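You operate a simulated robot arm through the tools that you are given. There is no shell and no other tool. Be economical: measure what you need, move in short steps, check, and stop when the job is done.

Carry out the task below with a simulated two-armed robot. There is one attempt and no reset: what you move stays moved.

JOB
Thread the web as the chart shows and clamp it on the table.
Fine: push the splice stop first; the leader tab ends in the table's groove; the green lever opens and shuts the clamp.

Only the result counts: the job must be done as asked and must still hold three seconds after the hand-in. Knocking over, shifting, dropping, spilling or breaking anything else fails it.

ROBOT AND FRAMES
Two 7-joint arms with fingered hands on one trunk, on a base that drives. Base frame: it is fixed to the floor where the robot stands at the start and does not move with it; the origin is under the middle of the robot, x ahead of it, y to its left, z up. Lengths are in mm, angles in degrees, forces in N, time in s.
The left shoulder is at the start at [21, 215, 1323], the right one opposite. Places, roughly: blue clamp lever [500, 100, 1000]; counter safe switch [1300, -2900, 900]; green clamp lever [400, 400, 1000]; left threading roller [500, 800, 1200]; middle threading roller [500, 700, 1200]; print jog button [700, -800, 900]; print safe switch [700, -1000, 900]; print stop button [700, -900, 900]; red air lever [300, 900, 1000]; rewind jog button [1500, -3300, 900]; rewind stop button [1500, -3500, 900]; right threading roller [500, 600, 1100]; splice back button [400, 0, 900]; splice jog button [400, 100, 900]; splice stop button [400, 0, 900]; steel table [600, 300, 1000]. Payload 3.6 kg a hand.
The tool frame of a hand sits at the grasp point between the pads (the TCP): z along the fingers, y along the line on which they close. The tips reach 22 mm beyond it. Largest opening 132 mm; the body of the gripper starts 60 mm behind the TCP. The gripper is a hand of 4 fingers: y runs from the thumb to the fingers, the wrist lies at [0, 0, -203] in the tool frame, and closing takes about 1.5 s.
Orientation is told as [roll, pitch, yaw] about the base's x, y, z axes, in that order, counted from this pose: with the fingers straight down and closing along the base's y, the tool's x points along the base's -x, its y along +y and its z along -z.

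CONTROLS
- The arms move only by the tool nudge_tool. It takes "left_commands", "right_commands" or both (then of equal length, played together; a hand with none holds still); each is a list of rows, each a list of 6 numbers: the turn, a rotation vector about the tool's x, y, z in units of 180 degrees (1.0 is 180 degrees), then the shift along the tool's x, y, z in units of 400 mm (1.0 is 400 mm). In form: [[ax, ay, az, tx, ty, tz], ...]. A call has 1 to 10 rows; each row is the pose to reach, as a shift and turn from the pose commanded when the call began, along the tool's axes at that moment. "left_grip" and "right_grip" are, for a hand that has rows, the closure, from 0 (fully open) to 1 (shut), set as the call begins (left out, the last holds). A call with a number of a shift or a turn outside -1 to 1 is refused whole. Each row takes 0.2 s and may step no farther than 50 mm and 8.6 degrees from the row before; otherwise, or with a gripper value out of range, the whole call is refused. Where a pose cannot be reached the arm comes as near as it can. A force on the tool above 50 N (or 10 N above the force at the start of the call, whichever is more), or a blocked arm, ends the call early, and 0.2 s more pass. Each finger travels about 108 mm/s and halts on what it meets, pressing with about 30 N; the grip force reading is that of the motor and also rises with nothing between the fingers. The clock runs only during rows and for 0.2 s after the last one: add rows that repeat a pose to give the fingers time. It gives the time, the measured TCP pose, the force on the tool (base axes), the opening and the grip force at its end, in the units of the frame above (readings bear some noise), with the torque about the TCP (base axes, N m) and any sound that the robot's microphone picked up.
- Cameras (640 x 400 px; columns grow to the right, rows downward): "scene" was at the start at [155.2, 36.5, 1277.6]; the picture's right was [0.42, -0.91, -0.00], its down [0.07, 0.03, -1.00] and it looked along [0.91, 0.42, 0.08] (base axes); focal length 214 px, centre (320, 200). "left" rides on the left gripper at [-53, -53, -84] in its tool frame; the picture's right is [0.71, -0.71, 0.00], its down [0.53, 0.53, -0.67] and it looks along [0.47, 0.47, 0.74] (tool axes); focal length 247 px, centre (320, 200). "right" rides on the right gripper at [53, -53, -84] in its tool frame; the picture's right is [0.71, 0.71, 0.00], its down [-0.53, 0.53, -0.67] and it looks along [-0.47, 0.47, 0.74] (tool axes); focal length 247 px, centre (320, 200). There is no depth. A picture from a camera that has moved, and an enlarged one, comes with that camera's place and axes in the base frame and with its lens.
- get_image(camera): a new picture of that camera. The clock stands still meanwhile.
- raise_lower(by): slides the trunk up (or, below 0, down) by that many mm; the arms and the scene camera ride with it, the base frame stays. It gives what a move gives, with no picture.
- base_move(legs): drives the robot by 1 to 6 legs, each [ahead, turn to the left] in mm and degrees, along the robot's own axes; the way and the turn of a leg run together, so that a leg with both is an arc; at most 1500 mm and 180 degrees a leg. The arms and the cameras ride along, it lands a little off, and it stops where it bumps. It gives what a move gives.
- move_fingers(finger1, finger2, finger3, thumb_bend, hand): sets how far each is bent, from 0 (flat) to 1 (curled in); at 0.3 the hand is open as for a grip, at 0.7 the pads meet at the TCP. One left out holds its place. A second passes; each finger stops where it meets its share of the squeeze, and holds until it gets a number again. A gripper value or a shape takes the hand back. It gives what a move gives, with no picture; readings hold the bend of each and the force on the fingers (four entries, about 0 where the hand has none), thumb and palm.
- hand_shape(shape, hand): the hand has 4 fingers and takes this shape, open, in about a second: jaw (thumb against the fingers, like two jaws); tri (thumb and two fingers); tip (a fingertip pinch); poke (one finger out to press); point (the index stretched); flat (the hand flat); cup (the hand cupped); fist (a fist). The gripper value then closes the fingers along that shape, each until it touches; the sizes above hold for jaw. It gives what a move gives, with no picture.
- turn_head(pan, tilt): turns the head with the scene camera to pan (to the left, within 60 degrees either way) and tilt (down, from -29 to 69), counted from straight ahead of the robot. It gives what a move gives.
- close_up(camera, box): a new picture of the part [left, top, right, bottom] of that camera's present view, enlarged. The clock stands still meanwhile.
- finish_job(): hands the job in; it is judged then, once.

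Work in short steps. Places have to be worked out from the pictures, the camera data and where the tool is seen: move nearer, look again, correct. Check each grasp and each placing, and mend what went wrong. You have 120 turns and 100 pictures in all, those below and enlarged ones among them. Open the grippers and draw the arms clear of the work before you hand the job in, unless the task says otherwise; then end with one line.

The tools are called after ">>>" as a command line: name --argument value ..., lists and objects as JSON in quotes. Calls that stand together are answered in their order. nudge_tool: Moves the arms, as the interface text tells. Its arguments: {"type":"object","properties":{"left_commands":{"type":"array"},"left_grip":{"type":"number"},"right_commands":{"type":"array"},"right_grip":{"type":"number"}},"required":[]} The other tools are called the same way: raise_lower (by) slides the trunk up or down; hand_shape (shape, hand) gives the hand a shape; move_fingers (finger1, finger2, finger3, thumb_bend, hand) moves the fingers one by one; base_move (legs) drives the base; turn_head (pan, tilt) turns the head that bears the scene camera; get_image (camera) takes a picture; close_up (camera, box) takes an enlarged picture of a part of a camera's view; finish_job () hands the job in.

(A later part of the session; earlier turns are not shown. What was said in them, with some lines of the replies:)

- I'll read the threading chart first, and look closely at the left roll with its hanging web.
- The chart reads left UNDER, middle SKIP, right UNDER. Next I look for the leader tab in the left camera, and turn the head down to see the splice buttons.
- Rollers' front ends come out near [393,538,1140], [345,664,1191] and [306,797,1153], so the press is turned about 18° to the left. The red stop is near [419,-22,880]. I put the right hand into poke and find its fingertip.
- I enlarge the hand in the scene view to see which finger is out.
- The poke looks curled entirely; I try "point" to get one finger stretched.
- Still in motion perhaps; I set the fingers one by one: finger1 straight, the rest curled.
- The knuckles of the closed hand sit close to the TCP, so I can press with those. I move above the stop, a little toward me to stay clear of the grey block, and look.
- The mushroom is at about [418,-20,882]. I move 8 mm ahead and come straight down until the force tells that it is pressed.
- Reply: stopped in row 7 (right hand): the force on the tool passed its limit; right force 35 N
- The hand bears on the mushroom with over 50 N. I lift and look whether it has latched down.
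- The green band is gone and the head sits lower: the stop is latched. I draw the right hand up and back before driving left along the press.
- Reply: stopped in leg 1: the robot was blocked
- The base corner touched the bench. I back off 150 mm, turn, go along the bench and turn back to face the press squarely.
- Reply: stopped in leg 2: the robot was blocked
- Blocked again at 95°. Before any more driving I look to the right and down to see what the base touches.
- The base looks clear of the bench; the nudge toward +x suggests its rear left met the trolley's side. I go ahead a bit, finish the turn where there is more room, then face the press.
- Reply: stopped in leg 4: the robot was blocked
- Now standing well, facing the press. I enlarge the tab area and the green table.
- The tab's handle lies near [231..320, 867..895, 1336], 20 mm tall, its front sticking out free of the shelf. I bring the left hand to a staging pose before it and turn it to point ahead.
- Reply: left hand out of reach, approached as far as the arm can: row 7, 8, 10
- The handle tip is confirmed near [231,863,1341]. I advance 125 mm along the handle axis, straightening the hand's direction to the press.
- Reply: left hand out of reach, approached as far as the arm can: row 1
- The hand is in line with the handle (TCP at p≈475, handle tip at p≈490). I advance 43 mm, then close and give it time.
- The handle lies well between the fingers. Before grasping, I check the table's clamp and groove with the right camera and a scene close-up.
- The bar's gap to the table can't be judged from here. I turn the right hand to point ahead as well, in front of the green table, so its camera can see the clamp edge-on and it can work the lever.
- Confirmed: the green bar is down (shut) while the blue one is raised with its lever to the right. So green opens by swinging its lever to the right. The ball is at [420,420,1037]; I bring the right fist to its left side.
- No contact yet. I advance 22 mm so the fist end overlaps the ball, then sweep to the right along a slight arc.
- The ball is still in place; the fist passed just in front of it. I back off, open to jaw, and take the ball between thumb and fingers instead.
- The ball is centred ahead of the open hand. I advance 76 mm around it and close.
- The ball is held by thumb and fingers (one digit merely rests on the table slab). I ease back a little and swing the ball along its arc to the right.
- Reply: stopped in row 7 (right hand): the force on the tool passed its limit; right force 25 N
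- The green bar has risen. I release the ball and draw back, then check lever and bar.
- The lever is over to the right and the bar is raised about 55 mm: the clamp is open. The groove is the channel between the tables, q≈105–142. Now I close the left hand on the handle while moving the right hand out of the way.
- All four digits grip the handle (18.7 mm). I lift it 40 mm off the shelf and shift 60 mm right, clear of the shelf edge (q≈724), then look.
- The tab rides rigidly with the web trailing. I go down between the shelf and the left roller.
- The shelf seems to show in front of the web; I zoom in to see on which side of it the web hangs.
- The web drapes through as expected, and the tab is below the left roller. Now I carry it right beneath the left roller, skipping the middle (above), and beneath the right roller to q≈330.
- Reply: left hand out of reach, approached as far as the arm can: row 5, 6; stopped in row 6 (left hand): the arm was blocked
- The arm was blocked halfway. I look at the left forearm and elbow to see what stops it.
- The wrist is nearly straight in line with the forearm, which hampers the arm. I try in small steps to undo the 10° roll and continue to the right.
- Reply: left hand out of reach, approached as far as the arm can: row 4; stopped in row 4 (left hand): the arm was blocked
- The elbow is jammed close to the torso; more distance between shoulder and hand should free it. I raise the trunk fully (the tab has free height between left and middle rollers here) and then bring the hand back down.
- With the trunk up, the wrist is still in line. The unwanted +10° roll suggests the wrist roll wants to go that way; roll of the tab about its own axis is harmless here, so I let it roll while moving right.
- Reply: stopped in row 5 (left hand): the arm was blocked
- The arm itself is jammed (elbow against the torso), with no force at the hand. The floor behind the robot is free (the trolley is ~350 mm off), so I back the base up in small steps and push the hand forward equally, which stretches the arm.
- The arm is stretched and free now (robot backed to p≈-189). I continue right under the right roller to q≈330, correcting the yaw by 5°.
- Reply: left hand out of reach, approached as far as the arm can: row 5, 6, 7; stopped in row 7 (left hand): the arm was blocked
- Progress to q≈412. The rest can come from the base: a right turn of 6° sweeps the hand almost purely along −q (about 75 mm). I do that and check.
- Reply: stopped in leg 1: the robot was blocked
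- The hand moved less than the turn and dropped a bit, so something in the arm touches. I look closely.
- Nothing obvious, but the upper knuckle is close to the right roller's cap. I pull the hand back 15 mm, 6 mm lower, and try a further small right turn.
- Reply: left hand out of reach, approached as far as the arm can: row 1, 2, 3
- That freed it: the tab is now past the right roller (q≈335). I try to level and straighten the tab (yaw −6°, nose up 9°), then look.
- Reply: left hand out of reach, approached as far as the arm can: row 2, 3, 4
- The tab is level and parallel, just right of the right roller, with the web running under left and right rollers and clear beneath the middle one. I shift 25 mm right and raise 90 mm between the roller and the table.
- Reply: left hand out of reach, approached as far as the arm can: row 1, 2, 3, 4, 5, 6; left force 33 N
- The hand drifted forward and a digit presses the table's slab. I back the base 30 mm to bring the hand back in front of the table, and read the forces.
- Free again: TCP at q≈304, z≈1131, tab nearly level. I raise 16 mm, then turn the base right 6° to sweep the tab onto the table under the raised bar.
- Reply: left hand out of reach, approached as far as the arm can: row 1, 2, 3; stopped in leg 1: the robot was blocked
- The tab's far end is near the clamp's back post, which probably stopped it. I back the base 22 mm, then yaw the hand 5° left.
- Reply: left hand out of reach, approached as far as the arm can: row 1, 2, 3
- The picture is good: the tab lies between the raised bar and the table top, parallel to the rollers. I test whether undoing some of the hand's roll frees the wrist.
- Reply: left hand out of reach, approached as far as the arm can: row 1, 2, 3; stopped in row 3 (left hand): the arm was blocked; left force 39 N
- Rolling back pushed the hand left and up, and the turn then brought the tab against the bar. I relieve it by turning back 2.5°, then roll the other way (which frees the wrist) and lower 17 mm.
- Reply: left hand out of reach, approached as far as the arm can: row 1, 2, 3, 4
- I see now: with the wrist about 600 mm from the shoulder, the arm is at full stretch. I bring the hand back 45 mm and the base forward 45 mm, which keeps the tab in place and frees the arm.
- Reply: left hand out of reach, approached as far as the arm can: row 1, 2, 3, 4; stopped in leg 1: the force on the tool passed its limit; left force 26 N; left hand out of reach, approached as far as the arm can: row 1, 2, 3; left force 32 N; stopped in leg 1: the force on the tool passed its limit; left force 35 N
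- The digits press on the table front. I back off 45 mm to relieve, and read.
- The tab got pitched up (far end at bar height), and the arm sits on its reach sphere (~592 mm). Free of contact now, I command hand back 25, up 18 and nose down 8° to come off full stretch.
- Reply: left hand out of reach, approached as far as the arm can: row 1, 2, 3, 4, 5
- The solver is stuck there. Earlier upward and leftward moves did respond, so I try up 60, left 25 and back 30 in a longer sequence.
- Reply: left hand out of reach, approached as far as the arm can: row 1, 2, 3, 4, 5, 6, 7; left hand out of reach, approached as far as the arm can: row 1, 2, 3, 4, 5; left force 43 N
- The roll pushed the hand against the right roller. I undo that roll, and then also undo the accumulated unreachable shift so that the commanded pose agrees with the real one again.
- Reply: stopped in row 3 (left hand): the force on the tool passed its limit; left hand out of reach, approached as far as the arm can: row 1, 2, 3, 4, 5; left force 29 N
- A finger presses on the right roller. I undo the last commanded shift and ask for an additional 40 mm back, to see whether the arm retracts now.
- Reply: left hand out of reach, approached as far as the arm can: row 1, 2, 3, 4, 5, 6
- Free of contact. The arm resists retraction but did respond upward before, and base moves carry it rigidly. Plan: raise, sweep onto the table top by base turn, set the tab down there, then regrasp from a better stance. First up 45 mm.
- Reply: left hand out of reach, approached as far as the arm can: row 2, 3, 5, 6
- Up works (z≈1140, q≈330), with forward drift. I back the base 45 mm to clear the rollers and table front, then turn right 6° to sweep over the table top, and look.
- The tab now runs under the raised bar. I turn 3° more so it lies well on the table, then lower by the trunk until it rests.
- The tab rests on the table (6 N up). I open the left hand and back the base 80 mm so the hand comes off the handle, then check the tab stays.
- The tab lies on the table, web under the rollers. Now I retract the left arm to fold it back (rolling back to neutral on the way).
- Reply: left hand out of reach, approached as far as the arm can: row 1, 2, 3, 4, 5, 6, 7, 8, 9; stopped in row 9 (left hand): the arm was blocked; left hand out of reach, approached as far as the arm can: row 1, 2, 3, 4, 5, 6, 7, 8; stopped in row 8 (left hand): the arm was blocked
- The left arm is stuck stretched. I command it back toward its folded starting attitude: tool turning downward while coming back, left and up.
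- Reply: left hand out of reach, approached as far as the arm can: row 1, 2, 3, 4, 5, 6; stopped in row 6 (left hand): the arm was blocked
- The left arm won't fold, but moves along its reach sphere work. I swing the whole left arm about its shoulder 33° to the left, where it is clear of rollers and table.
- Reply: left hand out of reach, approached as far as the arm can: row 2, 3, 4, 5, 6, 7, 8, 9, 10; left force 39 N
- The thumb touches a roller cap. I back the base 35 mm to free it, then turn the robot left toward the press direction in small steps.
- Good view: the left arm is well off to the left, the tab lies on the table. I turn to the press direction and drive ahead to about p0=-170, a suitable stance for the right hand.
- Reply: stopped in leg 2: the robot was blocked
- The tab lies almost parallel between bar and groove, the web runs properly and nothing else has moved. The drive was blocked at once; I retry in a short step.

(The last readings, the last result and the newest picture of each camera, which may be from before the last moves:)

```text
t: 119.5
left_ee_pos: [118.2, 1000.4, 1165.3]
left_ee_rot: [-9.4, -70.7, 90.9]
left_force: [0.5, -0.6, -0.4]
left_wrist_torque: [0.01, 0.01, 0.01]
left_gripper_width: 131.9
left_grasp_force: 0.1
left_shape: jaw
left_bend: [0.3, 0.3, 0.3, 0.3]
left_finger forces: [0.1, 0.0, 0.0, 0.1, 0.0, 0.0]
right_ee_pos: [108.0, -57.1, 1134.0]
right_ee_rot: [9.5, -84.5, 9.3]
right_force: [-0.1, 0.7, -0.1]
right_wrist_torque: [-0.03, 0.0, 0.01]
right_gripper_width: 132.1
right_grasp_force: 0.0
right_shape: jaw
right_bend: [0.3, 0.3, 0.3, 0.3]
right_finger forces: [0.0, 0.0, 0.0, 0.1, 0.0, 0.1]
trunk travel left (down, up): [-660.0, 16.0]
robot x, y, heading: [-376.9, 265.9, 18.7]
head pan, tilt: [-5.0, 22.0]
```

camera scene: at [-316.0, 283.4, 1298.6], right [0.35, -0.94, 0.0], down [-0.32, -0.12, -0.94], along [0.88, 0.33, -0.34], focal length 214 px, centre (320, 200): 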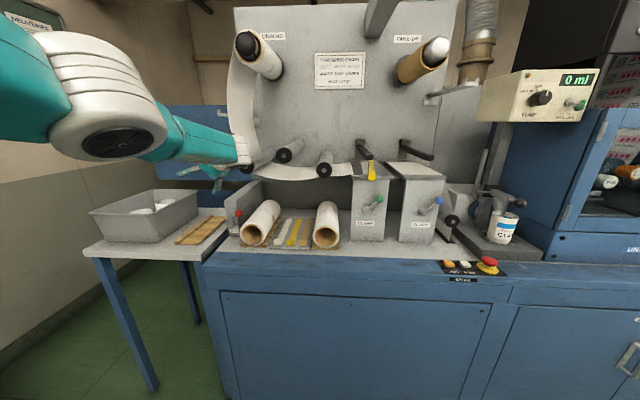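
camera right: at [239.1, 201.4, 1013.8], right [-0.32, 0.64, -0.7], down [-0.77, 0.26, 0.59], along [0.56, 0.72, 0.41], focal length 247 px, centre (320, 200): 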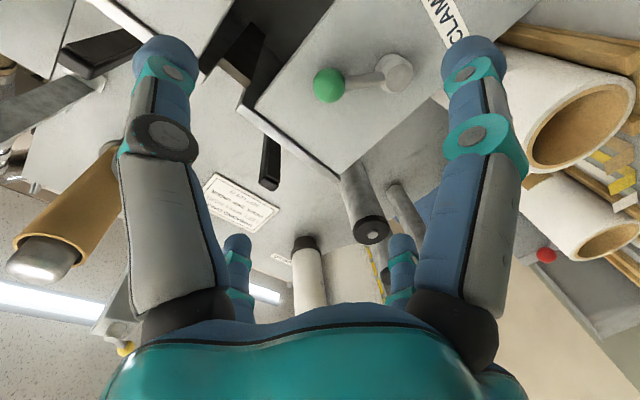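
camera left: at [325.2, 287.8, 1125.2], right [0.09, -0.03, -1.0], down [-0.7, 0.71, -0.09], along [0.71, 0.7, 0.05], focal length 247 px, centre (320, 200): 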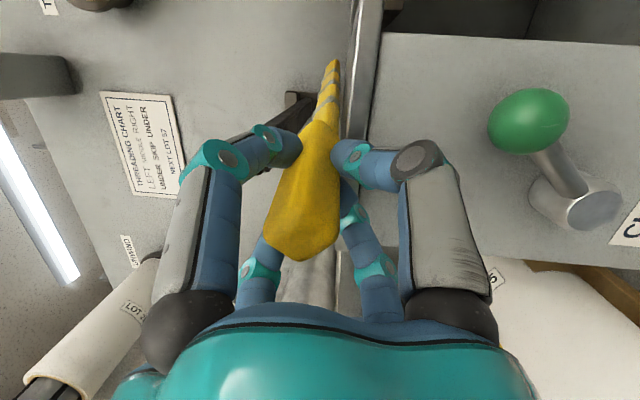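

>>> base_move --legs '[[100, 0]]'

```text
t: 120.6
left_ee_pos: [213.8, 1032.6, 1166.0]
left_ee_rot: [-9.5, -70.7, 91.0]
left_force: [0.6, -0.4, 0.0]
left_wrist_torque: [0.02, 0.02, 0.03]
left_gripper_width: 132.1
left_grasp_force: 0.0
left_shape: jaw
left_bend: [0.3, 0.3, 0.3, 0.3]
left_finger forces: [0.0, 0.0, 0.0, 0.1, 0.0, 0.1]
right_ee_pos: [203.7, -23.3, 1133.9]
right_ee_rot: [9.6, -84.6, 9.2]
right_force: [0.1, 0.9, 1.1]
right_wrist_torque: [-0.02, -0.03, 0.03]
right_gripper_width: 132.1
right_grasp_force: 0.0
right_shape: jaw
right_bend: [0.3, 0.3, 0.3, 0.3]
right_finger forces: [0.1, 0.1, 0.0, 0.0, 0.0, 0.0]
trunk travel left (down, up): [-660.0, 16.0]
robot x, y, heading: [-283.8, 300.1, 18.7]
head pan, tilt: [-5.0, 22.0]
```

Robot stands at p0≈-176. The handle is near [400,368,1127]; I move the right hand to a pre-grasp pose about 60 mm in front of it.

>>> nudge_tool --right_commands '[[0, 0, 0, -0.004, 0.079, 0.064], [0, 0, 0, -0.008, 0.158, 0.128], [0, 0, 0, -0.012, 0.237, 0.192], [0, 0, 0, -0.016, 0.316, 0.256], [0, 0, 0, -0.02, 0.395, 0.32], [0, 0, 0, -0.023, 0.474, 0.385], [0, 0, 0, -0.027, 0.553, 0.45], [0, 0, 0, -0.031, 0.632, 0.515], [0, 0, 0, -0.035, 0.711, 0.58], [0, 0, 0, -0.0385, 0.79, 0.62]]'

>>> get_image --camera "right"

```text
t: 122.8
left_ee_pos: [212.0, 1032.5, 1166.8]
left_ee_rot: [-9.5, -70.7, 91.0]
left_force: [0.5, -0.8, -0.7]
left_wrist_torque: [-0.02, -0.01, -0.04]
left_gripper_width: 132.1
left_grasp_force: 0.1
left_shape: jaw
left_bend: [0.3, 0.3, 0.3, 0.3]
left_finger forces: [0.0, 0.1, 0.0, 0.0, 0.0, 0.0]
right_ee_pos: [336.1, 357.2, 1132.1]
right_ee_rot: [8.9, -84.6, 9.9]
right_force: [0.5, 0.3, -0.9]
right_wrist_torque: [-0.04, -0.02, -0.04]
right_gripper_width: 132.1
right_grasp_force: 0.0
right_shape: jaw
right_bend: [0.3, 0.3, 0.3, 0.3]
right_finger forces: [0.0, 0.0, 0.1, 0.1, 0.0, 0.1]
trunk travel left (down, up): [-660.0, 16.0]
robot x, y, heading: [-279.3, 300.1, 19.0]
head pan, tilt: [-5.0, 22.0]
```

```text
8 pictures are left
camera right: at [267.8, 278.2, 1088.0], right [-0.29, 0.66, -0.69], down [-0.75, 0.29, 0.59], along [0.59, 0.69, 0.41], focal length 247 px, centre (320, 200)
```

right: 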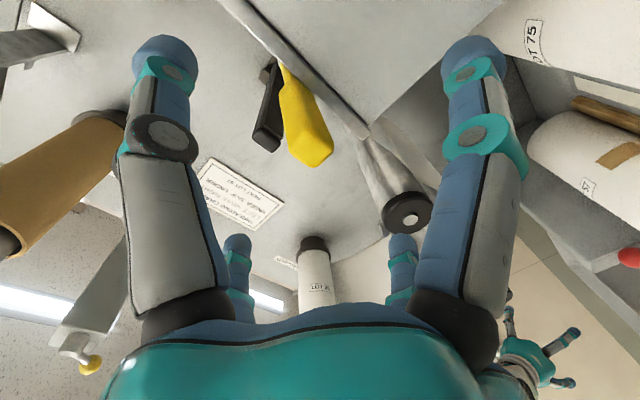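

The right arm moves freely. The handle tip is 25–45 mm ahead, slightly right. I advance 68 mm around it and close.

>>> nudge_tool --right_commands '[[0, 0, 0, -0.003, -0.012, 0.06], [0, 0, 0, -0.006, -0.024, 0.12], [0, 0, 0, -0.009, -0.024, 0.17], [0, 0, 0, -0.009, -0.024, 0.17]]'

>>> nudge_tool --right_commands '[[0, 0, 0, 0, 0, 0], [0, 0, 0, 0, 0, 0], [0, 0, 0, 0, 0, 0], [0, 0, 0, 0, 0, 0], [0, 0, 0, 0, 0, 0], [0, 0, 0, 0, 0, 0], [0, 0, 0, 0, 0, 0], [0, 0, 0, 0, 0, 0]]' --right_grip 1.0

>>> get_image --camera "right"

```text
t: 123.8
left_ee_pos: [212.6, 1032.0, 1166.4]
left_ee_rot: [-9.7, -70.7, 91.1]
left_force: [0.8, -0.6, -0.4]
left_wrist_torque: [0.06, -0.02, 0.03]
left_gripper_width: 132.0
left_grasp_force: 0.0
left_shape: jaw
left_bend: [0.3, 0.3, 0.3, 0.3]
left_finger forces: [0.0, 0.0, 0.0, 0.1, 0.1, 0.0]
right_ee_pos: [403.8, 368.2, 1130.6]
right_ee_rot: [10.3, -84.6, 8.5]
right_force: [1.3, 0.3, -0.1]
right_wrist_torque: [0.03, -0.03, 0.02]
right_gripper_width: 132.1
right_grasp_force: 0.2
right_shape: jaw
right_bend: [0.3, 0.3, 0.3, 0.3]
right_finger forces: [0.1, 0.0, 0.0, 0.0, 0.0, 0.0]
trunk travel left (down, up): [-660.0, 16.0]
robot x, y, heading: [-283.3, 302.3, 19.1]
head pan, tilt: [-5.0, 22.0]
```

```text
t: 125.6
left_ee_pos: [211.8, 1033.2, 1166.7]
left_ee_rot: [-9.6, -70.7, 91.0]
left_force: [0.6, -0.1, 0.3]
left_wrist_torque: [-0.01, 0.02, -0.01]
left_gripper_width: 132.4
left_grasp_force: 0.1
left_shape: jaw
left_bend: [0.3, 0.3, 0.3, 0.3]
left_finger forces: [0.0, 0.0, 0.1, 0.1, 0.0, 0.0]
right_ee_pos: [403.6, 368.1, 1129.0]
right_ee_rot: [9.7, -84.5, 9.2]
right_force: [-0.2, 0.3, 0.1]
right_wrist_torque: [-0.02, -0.04, -0.05]
right_gripper_width: 18.5
right_grasp_force: 29.8
right_shape: jaw
right_bend: [0.74, 0.75, 0.77, 0.7]
right_finger forces: [26.1, 26.4, 27.0, 0.0, 27.7, 0.1]
trunk travel left (down, up): [-660.0, 16.0]
robot x, y, heading: [-283.3, 302.3, 18.9]
head pan, tilt: [-5.0, 22.0]
```

```text
7 pictures are left
camera right: at [335.7, 289.8, 1084.9], right [-0.29, 0.66, -0.69], down [-0.75, 0.29, 0.59], along [0.59, 0.69, 0.41], focal length 247 px, centre (320, 200)
```

right: 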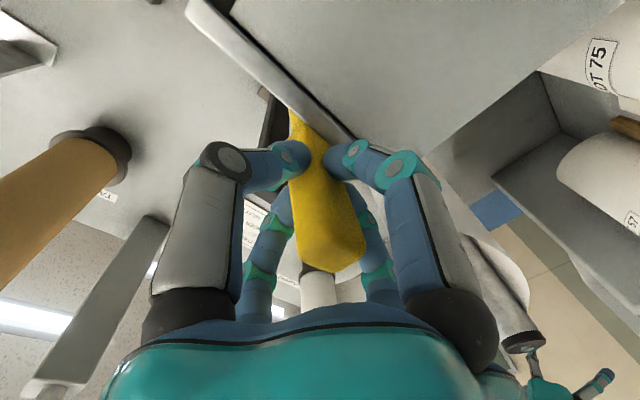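

Gripped firmly (18.5 mm). I lift 13 mm, yaw the tab 9.5° left to be parallel with the groove, and carry it 101 mm right over the groove.

>>> nudge_tool --right_commands '[[0, 0, 0, -0.018, 0, 0], [-0.02, 0, -0.002, -0.0325, 0, -0.002], [-0.04, 0.001, -0.004, -0.034, -0.05, -0.003], [-0.0525, 0.001, -0.005, -0.035, -0.1, -0.004], [-0.0525, 0.001, -0.005, -0.035, -0.15, -0.005], [-0.0525, 0.001, -0.005, -0.036, -0.2, -0.006], [-0.0525, 0.001, -0.005, -0.036, -0.2525, -0.006], [-0.0525, 0.001, -0.005, -0.036, -0.2525, -0.006]]'

>>> close_up --camera "scene" --box '[280, 90, 440, 210]'

```text
t: 127.4
left_ee_pos: [213.2, 1032.3, 1167.7]
left_ee_rot: [-9.6, -70.7, 91.1]
left_force: [-0.9, 0.8, -0.6]
left_wrist_torque: [0.01, 0.0, 0.01]
left_gripper_width: 131.8
left_grasp_force: 0.0
left_shape: jaw
left_bend: [0.3, 0.3, 0.3, 0.3]
left_finger forces: [0.1, 0.0, 0.1, 0.0, 0.0, 0.0]
right_ee_pos: [435.3, 272.3, 1143.6]
right_ee_rot: [9.2, -84.4, 19.0]
right_force: [0.0, 1.8, -0.6]
right_wrist_torque: [-0.01, 0.02, 0.06]
right_gripper_width: 18.9
right_grasp_force: 30.6
right_shape: jaw
right_bend: [0.74, 0.76, 0.77, 0.7]
right_finger forces: [27.7, 31.4, 26.9, 0.0, 26.2, 0.1]
trunk travel left (down, up): [-660.0, 16.0]
robot x, y, heading: [-283.8, 301.2, 19.0]
head pan, tilt: [-5.0, 22.0]
```

```text
3.33 times, centred on (360, 150) of scene
camera zoom: at [-119.8, 348.2, 1295.3], right [0.24, -0.97, 0.0], down [-0.36, -0.09, -0.93], along [0.9, 0.22, -0.38], focal length 715 px, centre (187, 367)
```

zoom: 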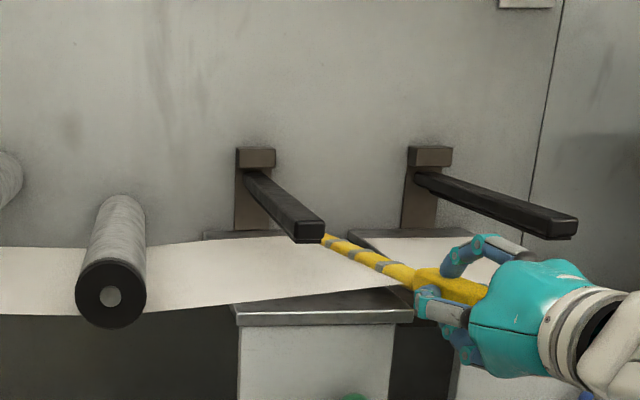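

The tab is over the groove; I check its direction relative to the groove with the right camera.

>>> get_image --camera "right"

```text
5 pictures are left
camera right: at [381.1, 183.5, 1097.7], right [-0.4, 0.6, -0.69], down [-0.79, 0.16, 0.59], along [0.47, 0.78, 0.41], focal length 247 px, centre (320, 200)
```

right: 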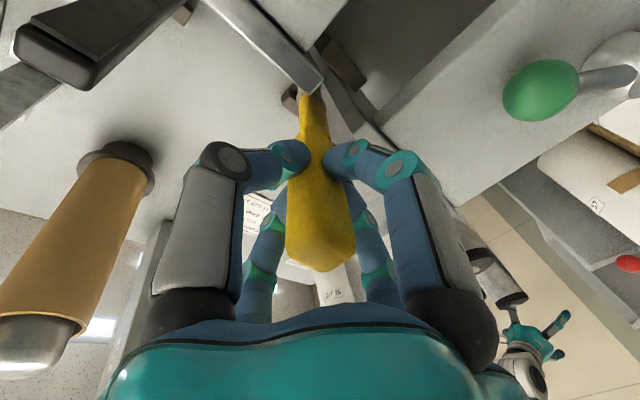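

The tab points about 7° left of the groove and 3° down. I correct yaw and pitch and then lower a little.

>>> nudge_tool --right_commands '[[0.013, -0.006, 0.001, 0, 0, 0], [0.026, -0.013, 0.002, 0, 0, 0], [0.0387, -0.019, 0.0036, 0, 0, 0], [0.0387, -0.019, 0.0036, 0, 0, 0], [0.0387, -0.019, 0.0036, 0.02, 0, 0.0], [0.0387, -0.019, 0.0036, 0.035, 0, 0.0], [0.0387, -0.019, 0.0036, 0.035, 0, 0.0]]'

>>> close_up --camera "scene" --box '[280, 90, 440, 210]'

```text
t: 129.0
left_ee_pos: [212.9, 1032.7, 1165.4]
left_ee_rot: [-9.6, -70.7, 91.1]
left_force: [0.0, -0.2, -0.1]
left_wrist_torque: [-0.03, -0.01, 0.01]
left_gripper_width: 132.0
left_grasp_force: 0.1
left_shape: jaw
left_bend: [0.3, 0.3, 0.3, 0.3]
left_finger forces: [0.1, 0.0, 0.0, 0.0, 0.0, 0.0]
right_ee_pos: [434.6, 271.8, 1128.6]
right_ee_rot: [27.9, -87.6, -6.7]
right_force: [0.0, -0.8, -0.1]
right_wrist_torque: [0.0, -0.04, 0.09]
right_gripper_width: 18.6
right_grasp_force: 29.8
right_shape: jaw
right_bend: [0.75, 0.76, 0.76, 0.7]
right_finger forces: [29.0, 31.2, 27.5, 0.0, 26.4, 0.0]
trunk travel left (down, up): [-660.0, 16.0]
robot x, y, heading: [-283.9, 302.2, 18.6]
head pan, tilt: [-5.0, 22.0]
```

```text
3.33 times, centred on (360, 150) of scene
camera zoom: at [-119.9, 348.0, 1295.3], right [0.24, -0.97, 0.0], down [-0.36, -0.09, -0.93], along [0.9, 0.22, -0.38], focal length 715 px, centre (187, 367)
```

zoom: 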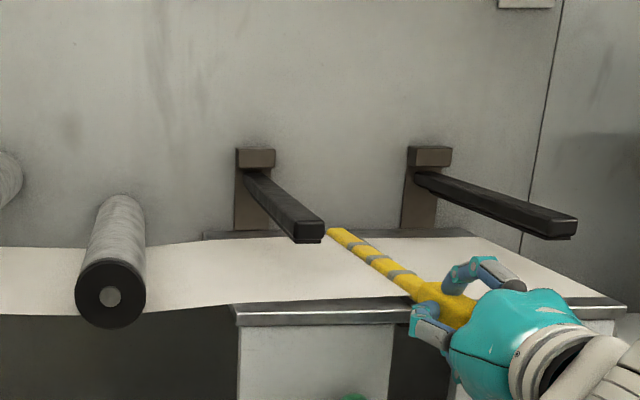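

The tab's far end is right at the projected groove line (q≈123). I lower it gently into the groove.

>>> nudge_tool --right_commands '[[0, 0, 0, 0.01, 0, 0], [0, 0, 0, 0.02, 0, 0], [0, 0, 0, 0.03, 0, 0], [0, 0, 0, 0.03, 0, 0]]'

```text
t: 130.0
left_ee_pos: [213.2, 1032.1, 1166.7]
left_ee_rot: [-9.6, -70.8, 91.1]
left_force: [-0.3, 0.2, -1.4]
left_wrist_torque: [0.02, 0.01, -0.05]
left_gripper_width: 131.8
left_grasp_force: 0.1
left_shape: jaw
left_bend: [0.3, 0.3, 0.3, 0.3]
left_finger forces: [0.0, 0.0, 0.0, 0.0, 0.1, 0.0]
right_ee_pos: [434.1, 270.5, 1116.3]
right_ee_rot: [27.6, -87.7, -6.5]
right_force: [-0.2, 0.0, -0.3]
right_wrist_torque: [-0.08, 0.03, -0.02]
right_gripper_width: 18.7
right_grasp_force: 30.0
right_shape: jaw
right_bend: [0.75, 0.76, 0.77, 0.7]
right_finger forces: [29.1, 31.0, 27.3, 0.0, 27.4, 0.0]
trunk travel left (down, up): [-660.0, 16.0]
robot x, y, heading: [-280.2, 305.0, 18.6]
head pan, tilt: [-5.0, 22.0]
```

No contact at z≈1116, so it is entering the groove. I continue down.

>>> nudge_tool --right_commands '[[0, 0, 0, 0.01, 0, 0], [0, 0, 0, 0.02, 0, 0], [0, 0, 0, 0.03, 0, 0], [0, 0, 0, 0.04, 0, 0], [0, 0, 0, 0.05, 0, 0], [0, 0, 0, 0.05, 0, 0]]'

```text
t: 131.4
left_ee_pos: [211.7, 1032.1, 1167.2]
left_ee_rot: [-9.9, -70.8, 91.3]
left_force: [0.3, 0.7, -1.0]
left_wrist_torque: [0.0, 0.0, 0.0]
left_gripper_width: 132.2
left_grasp_force: 0.1
left_shape: jaw
left_bend: [0.3, 0.3, 0.3, 0.3]
left_finger forces: [0.0, 0.0, 0.0, 0.0, 0.0, 0.0]
right_ee_pos: [433.0, 270.1, 1099.5]
right_ee_rot: [30.8, -87.8, -9.3]
right_force: [1.2, -0.8, 11.7]
right_wrist_torque: [0.15, -0.89, -0.07]
right_gripper_width: 18.8
right_grasp_force: 29.7
right_shape: jaw
right_bend: [0.73, 0.76, 0.78, 0.7]
right_finger forces: [25.2, 28.0, 41.2, 0.0, 26.0, 0.0]
trunk travel left (down, up): [-660.0, 16.0]
robot x, y, heading: [-278.0, 302.7, 19.0]
head pan, tilt: [-5.0, 22.0]
```

It has bottomed in the groove (12 N up at z≈1100). I open the hand, draw back along the handle, and look.

>>> nudge_tool --right_commands '[[0, 0, 0, -0.005, 0, 0], [0, 0, 0, -0.005, 0, 0], [0, 0, 0, -0.005, 0, 0], [0, 0, 0, -0.005, 0, 0], [0, 0, 0, -0.005, 0, 0], [0, 0, 0, -0.005, 0, 0], [0, 0, 0, -0.005, 0, -0.1], [0, 0, 0, -0.005, 0, -0.2], [0, 0, 0, -0.005, -0.05, -0.3]]' --right_grip 0

>>> close_up --camera "scene" --box '[240, 90, 440, 240]'

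```text
t: 133.4
left_ee_pos: [212.8, 1030.8, 1167.8]
left_ee_rot: [-9.7, -70.8, 91.2]
left_force: [-0.1, -0.2, -0.3]
left_wrist_torque: [-0.03, -0.04, -0.04]
left_gripper_width: 131.9
left_grasp_force: 0.1
left_shape: jaw
left_bend: [0.3, 0.3, 0.3, 0.3]
left_finger forces: [0.0, 0.0, 0.0, 0.1, 0.1, 0.0]
right_ee_pos: [326.4, 208.8, 1102.0]
right_ee_rot: [30.4, -87.7, -9.2]
right_force: [-0.6, 0.3, 0.1]
right_wrist_torque: [-0.02, 0.01, 0.02]
right_gripper_width: 131.9
right_grasp_force: 0.0
right_shape: jaw
right_bend: [0.3, 0.3, 0.3, 0.3]
right_finger forces: [0.1, 0.0, 0.1, 0.0, 0.0, 0.0]
trunk travel left (down, up): [-660.0, 16.0]
robot x, y, heading: [-282.9, 300.8, 19.0]
head pan, tilt: [-5.0, 22.0]
```

```text
2.67 times, centred on (340, 165) of scene
camera zoom: at [-121.0, 346.5, 1295.6], right [0.24, -0.97, 0.0], down [-0.36, -0.09, -0.93], along [0.9, 0.22, -0.37], focal length 572 px, centre (267, 293)
```

zoom: 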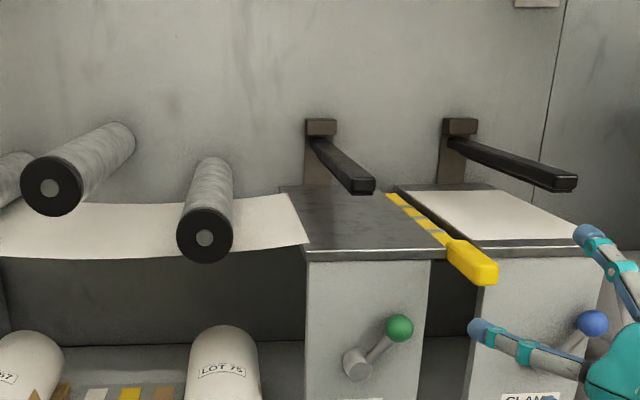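

The tab lies in the groove (the taut web now runs at table level). Next: shut the clamp. The ball is at p≈531, q≈184, z≈1037; I bring the open right hand below the handle and around the ball, as before.

>>> nudge_tool --right_commands '[[0, 0, 0, 0.075, 0, 0], [0, 0, 0, 0.15, 0.02, 0], [0, 0, 0, 0.15, 0.1, 0.01], [0, 0, 0, 0.15, 0.19, 0.012], [0, 0, 0, 0.148, 0.204, 0.1], [0, 0, 0, 0.145, 0.204, 0.2], [0, 0, 0, 0.142, 0.204, 0.29], [0, 0, 0, 0.14, 0.204, 0.36], [0, 0, 0, 0.14, 0.204, 0.36]]'

>>> get_image --camera "right"

```text
t: 135.6
left_ee_pos: [213.7, 1034.1, 1167.3]
left_ee_rot: [-9.5, -70.7, 90.8]
left_force: [-0.5, 0.9, -0.4]
left_wrist_torque: [-0.01, -0.02, 0.04]
left_gripper_width: 131.7
left_grasp_force: 0.0
left_shape: jaw
left_bend: [0.3, 0.3, 0.3, 0.3]
left_finger forces: [0.0, 0.0, 0.1, 0.1, 0.0, 0.1]
right_ee_pos: [439.2, 313.1, 1038.7]
right_ee_rot: [-19.4, -87.5, 39.4]
right_force: [-0.3, 0.3, 0.1]
right_wrist_torque: [-0.03, 0.03, 0.0]
right_gripper_width: 132.0
right_grasp_force: 0.0
right_shape: jaw
right_bend: [0.3, 0.3, 0.3, 0.3]
right_finger forces: [0.1, 0.1, 0.0, 0.0, 0.1, 0.0]
trunk travel left (down, up): [-660.0, 16.0]
robot x, y, heading: [-281.7, 303.2, 18.9]
head pan, tilt: [-5.0, 22.0]
stopped in row 9 (right hand): the arm was blocked; the commanded pose is now the measured one
```

```text
2 pictures are left
camera right: at [376.2, 233.5, 990.8], right [-0.27, 0.65, -0.72], down [-0.79, 0.28, 0.55], along [0.55, 0.71, 0.44], focal length 247 px, centre (320, 200)
```

right: 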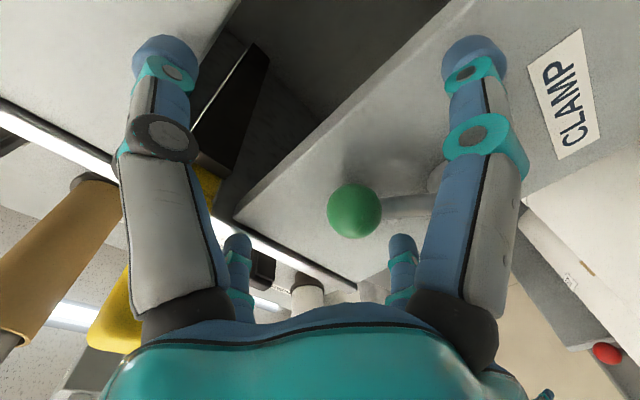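

The arm is near full stretch here, with the ball 36 mm left of centre. I draw back, lower the trunk 70 mm to shorten the reach, and raise the hand again relative to it.

>>> nudge_tool --right_commands '[[0, 0, 0, 0, 0, -0.07], [0, 0, 0, 0, 0, -0.14], [0, 0, 0, 0, 0, -0.21], [0, 0, 0, 0, 0, -0.21]]'

>>> raise_lower --by -70

>>> nudge_tool --right_commands '[[0, 0, 0, -0.06, 0.02, 0], [0, 0, 0, -0.12, 0.05, 0], [0, 0, 0, -0.18, 0.08, 0], [0, 0, 0, -0.18, 0.09, 0]]'

```text
t: 136.6
left_ee_pos: [214.3, 1033.5, 1166.4]
left_ee_rot: [-9.6, -70.7, 91.0]
left_force: [0.2, 0.1, -1.1]
left_wrist_torque: [0.03, 0.02, -0.02]
left_gripper_width: 131.8
left_grasp_force: 0.1
left_shape: jaw
left_bend: [0.3, 0.3, 0.3, 0.3]
left_finger forces: [0.0, 0.1, 0.0, 0.0, 0.0, 0.0]
right_ee_pos: [359.4, 287.5, 1041.4]
right_ee_rot: [-12.5, -87.5, 32.6]
right_force: [-0.3, 0.0, -0.2]
right_wrist_torque: [-0.03, -0.03, -0.01]
right_gripper_width: 132.0
right_grasp_force: 0.2
right_shape: jaw
right_bend: [0.3, 0.3, 0.3, 0.3]
right_finger forces: [0.1, 0.0, 0.0, 0.0, 0.1, 0.0]
trunk travel left (down, up): [-660.0, 16.0]
robot x, y, heading: [-282.7, 301.9, 19.0]
head pan, tilt: [-5.0, 22.0]
```

```text
t: 137.7
left_ee_pos: [213.0, 1032.0, 1097.4]
left_ee_rot: [-9.6, -70.7, 91.1]
left_force: [-0.1, 0.3, -0.3]
left_wrist_torque: [0.01, 0.01, -0.02]
left_gripper_width: 132.2
left_grasp_force: 0.0
left_shape: jaw
left_bend: [0.3, 0.3, 0.3, 0.3]
left_finger forces: [0.0, 0.0, 0.1, 0.0, 0.0, 0.0]
right_ee_pos: [358.3, 286.5, 971.7]
right_ee_rot: [-15.2, -87.6, 35.2]
right_force: [-0.2, -0.4, -0.4]
right_wrist_torque: [-0.01, 0.02, -0.04]
right_gripper_width: 132.0
right_grasp_force: 0.1
right_shape: jaw
right_bend: [0.3, 0.3, 0.3, 0.3]
right_finger forces: [0.1, 0.0, 0.1, 0.0, 0.0, 0.1]
trunk travel left (down, up): [-590.0, 86.0]
robot x, y, heading: [-282.3, 301.9, 18.7]
head pan, tilt: [-5.0, 22.0]
```

```text
t: 138.7
left_ee_pos: [212.9, 1032.4, 1097.7]
left_ee_rot: [-9.6, -70.6, 91.1]
left_force: [-0.1, 0.0, -0.4]
left_wrist_torque: [-0.01, -0.01, 0.03]
left_gripper_width: 131.8
left_grasp_force: 0.0
left_shape: jaw
left_bend: [0.3, 0.3, 0.3, 0.3]
left_finger forces: [0.1, 0.0, 0.0, 0.0, 0.0, 0.1]
right_ee_pos: [349.3, 322.0, 1044.1]
right_ee_rot: [-14.6, -87.7, 34.6]
right_force: [-1.1, -0.2, -0.9]
right_wrist_torque: [0.01, 0.01, -0.03]
right_gripper_width: 131.9
right_grasp_force: 0.0
right_shape: jaw
right_bend: [0.3, 0.3, 0.3, 0.3]
right_finger forces: [0.0, 0.1, 0.0, 0.0, 0.0, 0.0]
trunk travel left (down, up): [-590.0, 86.0]
robot x, y, heading: [-283.0, 301.0, 18.8]
head pan, tilt: [-5.0, 22.0]
```

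Free now, and in line with the ball. I advance 86 mm and close on it.

>>> nudge_tool --right_commands '[[0, 0, 0, 0, -0.01, 0.08], [0, 0, 0, 0, -0.017, 0.16], [0, 0, 0, 0, -0.017, 0.215], [0, 0, 0, 0, -0.017, 0.215]]'

>>> nudge_tool --right_commands '[[0, 0, 0, 0, 0, 0], [0, 0, 0, 0, 0, 0], [0, 0, 0, 0, 0, 0], [0, 0, 0, 0, 0, 0], [0, 0, 0, 0, 0, 0], [0, 0, 0, 0, 0, 0], [0, 0, 0, 0, 0, 0], [0, 0, 0, 0, 0, 0]]' --right_grip 1.0

```text
t: 139.7
left_ee_pos: [213.3, 1032.3, 1098.1]
left_ee_rot: [-9.6, -70.7, 91.1]
left_force: [-1.0, 0.1, -0.9]
left_wrist_torque: [-0.03, -0.01, -0.02]
left_gripper_width: 132.1
left_grasp_force: 0.1
left_shape: jaw
left_bend: [0.3, 0.3, 0.3, 0.3]
left_finger forces: [0.0, 0.0, 0.0, 0.0, 0.0, 0.0]
right_ee_pos: [432.8, 344.2, 1040.5]
right_ee_rot: [-14.7, -87.6, 34.8]
right_force: [-0.6, -0.4, 0.2]
right_wrist_torque: [0.02, -0.07, 0.02]
right_gripper_width: 131.9
right_grasp_force: 0.1
right_shape: jaw
right_bend: [0.3, 0.3, 0.3, 0.3]
right_finger forces: [0.1, 0.0, 0.6, 0.0, 0.0, 0.1]
trunk travel left (down, up): [-590.0, 86.0]
robot x, y, heading: [-280.8, 301.3, 18.9]
head pan, tilt: [-5.0, 22.0]
```

```text
t: 141.5
left_ee_pos: [214.9, 1032.5, 1096.0]
left_ee_rot: [-9.5, -70.7, 90.9]
left_force: [0.6, -0.1, -0.9]
left_wrist_torque: [-0.02, 0.0, 0.01]
left_gripper_width: 132.1
left_grasp_force: 0.0
left_shape: jaw
left_bend: [0.3, 0.3, 0.3, 0.3]
left_finger forces: [0.1, 0.0, 0.1, 0.0, 0.0, 0.0]
right_ee_pos: [433.8, 344.0, 1035.2]
right_ee_rot: [-12.7, -87.3, 32.5]
right_force: [-5.8, 1.1, -15.1]
right_wrist_torque: [-0.26, 0.2, 0.02]
right_gripper_width: 7.3
right_grasp_force: 30.4
right_shape: jaw
right_bend: [0.68, 0.7, 0.83, 0.65]
right_finger forces: [27.9, 44.9, 11.0, 0.0, 32.8, 0.0]
trunk travel left (down, up): [-590.0, 86.0]
robot x, y, heading: [-282.0, 300.8, 18.8]
head pan, tilt: [-5.0, 22.0]
```

The opening of 7 mm suggests the ball isn't squarely held. I use one picture to check.

>>> get_image --camera "right"

```text
1 pictures are left
camera right: at [369.6, 264.3, 989.2], right [-0.27, 0.65, -0.71], down [-0.79, 0.28, 0.55], along [0.56, 0.71, 0.43], focal length 247 px, centre (320, 200)
```

right: 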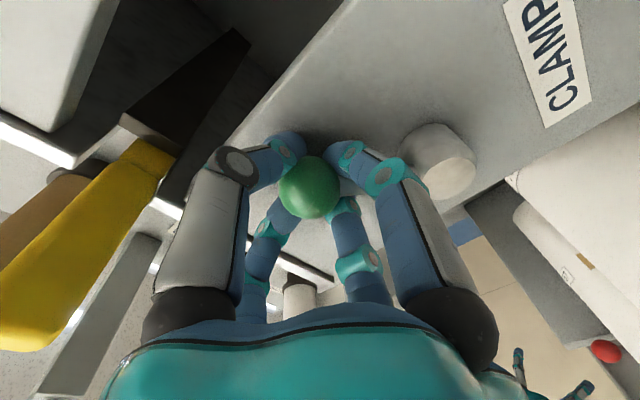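

The four digits cage the ball nicely, tips around the rod. I swing it along the arc to the left to shut the clamp.

>>> nudge_tool --right_commands '[[0, 0, 0, -0.02, 0.025, 0], [0, 0, 0, -0.035, 0.0525, 0], [0, 0, 0, -0.043, 0.08, 0], [0, 0, 0, -0.045, 0.11, 0], [0, 0, 0, -0.043, 0.138, 0], [0, 0, 0, -0.035, 0.1665, 0], [0, 0, 0, -0.02, 0.19, 0], [0, 0, 0, -0.0075, 0.2137, 0], [0, 0, 0, -0.0025, 0.22, 0]]'

```text
t: 142.3
left_ee_pos: [215.7, 1032.7, 1097.2]
left_ee_rot: [-9.3, -70.7, 91.0]
left_force: [-0.3, -0.1, -0.4]
left_wrist_torque: [0.01, -0.01, 0.01]
left_gripper_width: 132.1
left_grasp_force: 0.1
left_shape: jaw
left_bend: [0.3, 0.3, 0.3, 0.3]
left_finger forces: [0.1, 0.0, 0.0, 0.0, 0.1, 0.1]
right_ee_pos: [429.9, 350.7, 1041.2]
right_ee_rot: [-21.6, -85.3, 39.1]
right_force: [16.1, -13.3, -6.4]
right_wrist_torque: [-0.66, -0.73, 0.29]
right_gripper_width: 6.1
right_grasp_force: 29.7
right_shape: jaw
right_bend: [0.7, 0.7, 0.83, 0.65]
right_finger forces: [53.0, 91.1, 13.7, 0.0, 34.5, 0.1]
trunk travel left (down, up): [-590.0, 86.0]
robot x, y, heading: [-282.0, 301.6, 18.9]
head pan, tilt: [-5.0, 22.0]
stopped in row 4 (right hand): the force on the tool passed its limit (the readings are from after the stop); the commanded pose is now the measured one
```

The lower digit runs into the lever's hub. I release, shift 22 mm higher, and grip again so the digit clears the hub.

>>> nudge_tool --right_commands '[[0, 0, 0, 0, -0.015, 0], [0, 0, 0, 0, -0.015, 0], [0, 0, 0, 0, -0.015, 0], [0, 0, 0, 0, -0.015, 0], [0, 0, 0, 0, -0.015, 0], [0, 0, 0, 0, -0.015, -0.015], [0, 0, 0, -0.03, -0.015, -0.015], [0, 0, 0, -0.055, -0.015, -0.012], [0, 0, 0, -0.055, -0.015, -0.012]]' --right_grip 0

>>> nudge_tool --right_commands '[[0, 0, 0, 0, 0, 0], [0, 0, 0, 0, 0, 0], [0, 0, 0, 0, 0, 0], [0, 0, 0, 0, 0, 0], [0, 0, 0, 0, 0, 0], [0, 0, 0, 0, 0, 0], [0, 0, 0, 0, 0, 0], [0, 0, 0, 0, 0, 0]]' --right_grip 1.0

```text
t: 144.3
left_ee_pos: [213.8, 1033.8, 1097.2]
left_ee_rot: [-9.6, -70.7, 91.2]
left_force: [1.0, -0.1, 0.1]
left_wrist_torque: [0.0, -0.04, 0.0]
left_gripper_width: 132.0
left_grasp_force: 0.0
left_shape: jaw
left_bend: [0.3, 0.3, 0.3, 0.3]
left_finger forces: [0.0, 0.0, 0.1, 0.0, 0.1, 0.0]
right_ee_pos: [425.7, 349.9, 1067.0]
right_ee_rot: [-19.2, -86.1, 37.4]
right_force: [0.0, -0.7, 0.2]
right_wrist_torque: [0.01, -0.01, 0.02]
right_gripper_width: 132.1
right_grasp_force: 0.0
right_shape: jaw
right_bend: [0.3, 0.3, 0.3, 0.3]
right_finger forces: [0.0, 0.0, 0.0, 0.0, 0.0, 0.0]
trunk travel left (down, up): [-590.0, 86.0]
robot x, y, heading: [-282.9, 300.6, 18.9]
head pan, tilt: [-5.0, 22.0]
```

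```text
t: 146.1
left_ee_pos: [214.9, 1033.4, 1097.6]
left_ee_rot: [-9.5, -70.9, 90.9]
left_force: [-0.1, 0.6, 0.2]
left_wrist_torque: [-0.05, -0.02, 0.0]
left_gripper_width: 131.8
left_grasp_force: 0.0
left_shape: jaw
left_bend: [0.3, 0.3, 0.3, 0.3]
left_finger forces: [0.1, 0.1, 0.0, 0.1, 0.0, 0.0]
right_ee_pos: [426.3, 350.4, 1066.3]
right_ee_rot: [-18.3, -85.9, 36.5]
right_force: [3.0, -0.8, -10.3]
right_wrist_torque: [-0.23, -0.03, -0.03]
right_gripper_width: 0.0
right_grasp_force: 30.1
right_shape: jaw
right_bend: [0.39, 0.7, 0.7, 0.7]
right_finger forces: [18.8, 0.0, 0.0, 0.1, 0.1, 0.0]
trunk travel left (down, up): [-590.0, 86.0]
robot x, y, heading: [-286.2, 302.4, 18.8]
head pan, tilt: [-5.0, 22.0]
```

The closed digits form a narrow probe with only one finger under the ball. I withdraw, come in on the right side of the ball with the closed tips, to push it left from there.

>>> nudge_tool --right_commands '[[0, 0, 0, 0, 0, -0.09], [0, 0, 0, 0, 0, -0.175], [0, 0, 0, 0.05, -0.07, -0.175], [0, 0, 0, 0.085, -0.1375, -0.175], [0, 0, 0, 0.085, -0.1375, -0.175], [0, 0, 0, 0.085, -0.1375, -0.09], [0, 0, 0, 0.085, -0.1375, 0.0], [0, 0, 0, 0.085, -0.1375, 0.02], [0, 0, 0, 0.085, -0.1375, 0.02]]'

```text
t: 148.1
left_ee_pos: [214.0, 1032.7, 1097.9]
left_ee_rot: [-9.6, -70.7, 91.1]
left_force: [0.5, 0.2, 0.9]
left_wrist_torque: [0.01, 0.02, 0.0]
left_gripper_width: 132.2
left_grasp_force: 0.1
left_shape: jaw
left_bend: [0.3, 0.3, 0.3, 0.3]
left_finger forces: [0.1, 0.0, 0.0, 0.0, 0.0, 0.0]
right_ee_pos: [448.7, 298.9, 1033.9]
right_ee_rot: [-19.2, -85.9, 37.2]
right_force: [-0.1, 0.1, 0.1]
right_wrist_torque: [-0.01, 0.03, 0.0]
right_gripper_width: 0.2
right_grasp_force: 30.4
right_shape: jaw
right_bend: [0.84, 0.7, 0.7, 0.7]
right_finger forces: [0.1, 0.0, 0.0, 0.1, 0.1, 0.0]
trunk travel left (down, up): [-590.0, 86.0]
robot x, y, heading: [-279.8, 304.7, 18.9]
head pan, tilt: [-5.0, 22.0]
```

No contact, positioned right of the ball. Now I push left along the arc.

>>> nudge_tool --right_commands '[[0, 0, 0, -0.01, 0.03, 0], [0, 0, 0, -0.025, 0.055, 0], [0, 0, 0, -0.04, 0.08, 0], [0, 0, 0, -0.05, 0.105, 0], [0, 0, 0, -0.055, 0.13, 0], [0, 0, 0, -0.055, 0.155, 0], [0, 0, 0, -0.05, 0.18, 0], [0, 0, 0, -0.045, 0.205, 0], [0, 0, 0, -0.04, 0.225, 0]]'

```text
t: 148.9
left_ee_pos: [212.8, 1034.3, 1098.1]
left_ee_rot: [-9.7, -70.7, 91.2]
left_force: [-0.8, 0.0, 0.0]
left_wrist_torque: [0.02, -0.01, -0.03]
left_gripper_width: 132.2
left_grasp_force: 0.1
left_shape: jaw
left_bend: [0.3, 0.3, 0.3, 0.3]
left_finger forces: [0.1, 0.0, 0.1, 0.1, 0.0, 0.0]
right_ee_pos: [446.9, 304.0, 1036.2]
right_ee_rot: [-18.2, -84.2, 33.2]
right_force: [5.0, -16.9, -0.5]
right_wrist_torque: [0.14, 0.05, -0.46]
right_gripper_width: 0.0
right_grasp_force: 30.4
right_shape: jaw
right_bend: [0.84, 0.7, 0.7, 0.7]
right_finger forces: [0.1, 0.0, 0.0, 0.1, 0.0, 0.0]
trunk travel left (down, up): [-590.0, 86.0]
robot x, y, heading: [-281.0, 302.5, 18.9]
head pan, tilt: [-5.0, 22.0]
stopped in row 3 (right hand): the force on the tool passed its limit (the readings are from after the stop); the commanded pose is now the measured one
```

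The push was mostly sideways and hit the force limit. The lever's tangent there is up-left, so I push from below right along the true arc.

>>> nudge_tool --right_commands '[[0, 0, 0, 0.035, -0.02, 0], [0, 0, 0, 0.07, -0.015, 0], [0, 0, 0, 0.055, 0.02, 0], [0, 0, 0, 0.023, 0.0375, 0], [0, 0, 0, -0.0045, 0.0575, 0], [0, 0, 0, -0.027, 0.08, 0], [0, 0, 0, -0.045, 0.1075, 0], [0, 0, 0, -0.057, 0.1375, 0], [0, 0, 0, -0.0645, 0.17, 0]]'

```text
t: 150.9
left_ee_pos: [210.6, 1029.8, 1101.3]
left_ee_rot: [-10.5, -70.9, 91.7]
left_force: [0.2, 0.0, 0.1]
left_wrist_torque: [0.01, -0.03, -0.02]
left_gripper_width: 132.2
left_grasp_force: 0.0
left_shape: jaw
left_bend: [0.3, 0.3, 0.3, 0.3]
left_finger forces: [0.0, 0.0, 0.0, 0.1, 0.0, 0.0]
right_ee_pos: [423.9, 372.7, 1063.4]
right_ee_rot: [-17.3, -84.8, 33.1]
right_force: [-26.3, -17.8, -1.0]
right_wrist_torque: [0.12, -0.12, -0.2]
right_gripper_width: 0.2
right_grasp_force: 29.9
right_shape: jaw
right_bend: [0.84, 0.7, 0.7, 0.7]
right_finger forces: [0.0, 0.0, 0.1, 0.0, 0.1, 0.0]
trunk travel left (down, up): [-590.0, 86.0]
robot x, y, heading: [-280.5, 305.1, 18.8]
head pan, tilt: [-5.0, 22.0]
```

The full sweep completed, ending at q≈222 with the probe still loaded. I follow on to the end of the lever's travel, then withdraw.

>>> nudge_tool --right_commands '[[0, 0, 0, 0, 0.02, 0], [0, 0, 0, 0, 0.04, 0], [0, 0, 0, 0.005, 0.055, 0]]'

```text
t: 151.7
left_ee_pos: [210.6, 1028.7, 1102.5]
left_ee_rot: [-10.4, -70.9, 91.8]
left_force: [-0.1, -0.2, 0.0]
left_wrist_torque: [-0.02, -0.01, -0.03]
left_gripper_width: 131.9
left_grasp_force: 0.0
left_shape: jaw
left_bend: [0.3, 0.3, 0.3, 0.3]
left_finger forces: [0.0, 0.1, 0.1, 0.0, 0.0, 0.1]
right_ee_pos: [416.9, 395.3, 1062.7]
right_ee_rot: [-17.3, -85.0, 33.4]
right_force: [-23.2, -18.2, 1.2]
right_wrist_torque: [0.11, -0.08, -0.26]
right_gripper_width: 0.0
right_grasp_force: 30.0
right_shape: jaw
right_bend: [0.84, 0.7, 0.7, 0.7]
right_finger forces: [0.0, 0.1, 0.1, 0.0, 0.0, 0.0]
trunk travel left (down, up): [-590.0, 86.0]
robot x, y, heading: [-281.1, 301.5, 18.7]
head pan, tilt: [-5.0, 22.0]
```

>>> nudge_tool --right_commands '[[0, 0, 0, 0.01, 0.02, -0.01], [0, 0, 0, 0.02, 0.035, -0.015], [0, 0, 0, 0.025, 0.045, -0.015]]'

```text
t: 152.6
left_ee_pos: [211.1, 1031.4, 1100.4]
left_ee_rot: [-10.1, -70.8, 91.5]
left_force: [-0.9, -0.2, 0.0]
left_wrist_torque: [-0.01, 0.0, 0.0]
left_gripper_width: 132.2
left_grasp_force: 0.1
left_shape: jaw
left_bend: [0.3, 0.3, 0.3, 0.3]
left_finger forces: [0.1, 0.1, 0.0, 0.0, 0.1, 0.1]
right_ee_pos: [417.7, 399.1, 1058.5]
right_ee_rot: [-24.7, -85.4, 39.0]
right_force: [-6.2, -18.1, 6.8]
right_wrist_torque: [-0.16, -0.03, -0.04]
right_gripper_width: 0.0
right_grasp_force: 30.2
right_shape: jaw
right_bend: [0.84, 0.7, 0.7, 0.7]
right_finger forces: [17.0, 3.4, 0.0, 0.0, 0.0, 0.0]
trunk travel left (down, up): [-590.0, 86.0]
robot x, y, heading: [-281.8, 301.5, 18.3]
head pan, tilt: [-5.0, 22.0]
stopped in row 3 (right hand): the force on the tool passed its limit (the readings are from after the stop); the commanded pose is now the measured one
```

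The probe now presses the ball against its end stop on the left. I withdraw the right hand back and to the right, then take the last picture.

>>> nudge_tool --right_commands '[[0, 0, 0, -0.01, -0.02, -0.08], [0, 0, 0, -0.01, -0.02, -0.18], [0, 0, 0, -0.01, -0.02, -0.28], [0, 0, 0, 0.0, -0.12, -0.32], [0, 0, 0, 0.0, -0.24, -0.34], [0, 0, 0, 0.0, -0.36, -0.36], [0, 0, 0, 0.0, -0.48, -0.38], [0, 0, 0, 0.0, -0.6, -0.4], [0, 0, 0, 0.0, -0.7, -0.42]]'

>>> close_up --camera "scene" --box '[180, 70, 460, 280]'

```text
t: 154.6
left_ee_pos: [214.9, 1031.4, 1100.7]
left_ee_rot: [-9.7, -70.8, 91.1]
left_force: [0.9, 0.7, -0.1]
left_wrist_torque: [0.01, 0.0, -0.04]
left_gripper_width: 131.9
left_grasp_force: 0.1
left_shape: jaw
left_bend: [0.3, 0.3, 0.3, 0.3]
left_finger forces: [0.0, 0.0, 0.1, 0.0, 0.1, 0.0]
right_ee_pos: [325.9, 89.8, 1078.5]
right_ee_rot: [-21.9, -85.1, 36.8]
right_force: [0.2, 0.4, 0.4]
right_wrist_torque: [0.0, -0.01, -0.04]
right_gripper_width: 0.0
right_grasp_force: 30.0
right_shape: jaw
right_bend: [0.84, 0.7, 0.7, 0.7]
right_finger forces: [0.0, 0.1, 0.1, 0.0, 0.0, 0.0]
trunk travel left (down, up): [-590.0, 86.0]
robot x, y, heading: [-282.2, 300.2, 18.9]
head pan, tilt: [-5.0, 22.0]
```

```text
1.90 times, centred on (320, 175) of scene
camera zoom: at [-120.2, 347.0, 1225.3], right [0.24, -0.97, 0.0], down [-0.36, -0.09, -0.93], along [0.9, 0.22, -0.38], focal length 408 px, centre (320, 248)
```

zoom: 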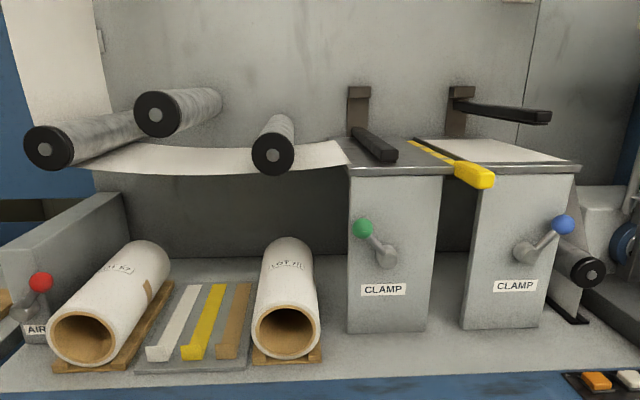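

The lever is over to the left, the bar is down on the web, the tab lies in the groove and the web runs under left and right rollers. I open the right hand and back the robot off a little so both arms are clear.

>>> nudge_tool --right_commands '[[0, 0, 0, 0, 0, -0.05], [0, 0, 0, 0, 0, -0.1], [0, 0, 0, 0, 0, -0.1], [0, 0, 0, 0, 0, -0.1], [0, 0, 0, 0, 0, -0.1], [0, 0, 0, 0, 0, -0.1]]' --right_grip 0

>>> base_move --legs '[[-90, 0]]'

>>> finish_job

```text
t: 156.0
left_ee_pos: [215.4, 1031.9, 1099.1]
left_ee_rot: [-9.8, -70.6, 91.2]
left_force: [0.0, -1.1, 0.2]
left_wrist_torque: [0.03, 0.02, -0.03]
left_gripper_width: 132.1
left_grasp_force: 0.1
left_shape: jaw
left_bend: [0.3, 0.3, 0.3, 0.3]
left_finger forces: [0.0, 0.0, 0.0, 0.0, 0.1, 0.0]
right_ee_pos: [288.8, 80.3, 1080.8]
right_ee_rot: [-22.4, -85.2, 37.3]
right_force: [0.2, -0.6, 0.0]
right_wrist_torque: [0.0, 0.01, 0.01]
right_gripper_width: 132.0
right_grasp_force: 0.2
right_shape: jaw
right_bend: [0.3, 0.3, 0.3, 0.3]
right_finger forces: [0.0, 0.0, 0.1, 0.1, 0.0, 0.0]
trunk travel left (down, up): [-590.0, 86.0]
robot x, y, heading: [-285.0, 301.2, 18.5]
head pan, tilt: [-5.0, 22.0]
```

```text
t: 157.1
left_ee_pos: [128.1, 1002.5, 1100.7]
left_ee_rot: [-10.0, -70.9, 91.4]
left_force: [0.0, 0.1, -0.3]
left_wrist_torque: [-0.01, -0.01, -0.01]
left_gripper_width: 132.1
left_grasp_force: 0.1
left_shape: jaw
left_bend: [0.3, 0.3, 0.3, 0.3]
left_finger forces: [0.0, 0.0, 0.0, 0.1, 0.0, 0.0]
right_ee_pos: [201.8, 51.1, 1082.0]
right_ee_rot: [-22.7, -85.2, 37.4]
right_force: [-0.4, 0.4, -0.3]
right_wrist_torque: [0.0, 0.0, 0.02]
right_gripper_width: 132.1
right_grasp_force: 0.0
right_shape: jaw
right_bend: [0.3, 0.3, 0.3, 0.3]
right_finger forces: [0.1, 0.1, 0.0, 0.1, 0.0, 0.0]
trunk travel left (down, up): [-590.0, 86.0]
robot x, y, heading: [-367.3, 274.8, 18.6]
head pan, tilt: [-5.0, 22.0]
```

```text
The job is handed in.
```

I pushed the splice stop first, threaded the web under the left and right rollers (middle skipped), set the leader tab in the groove and shut the green clamp; the last picture, taken before hand-in, shows all of this in place.
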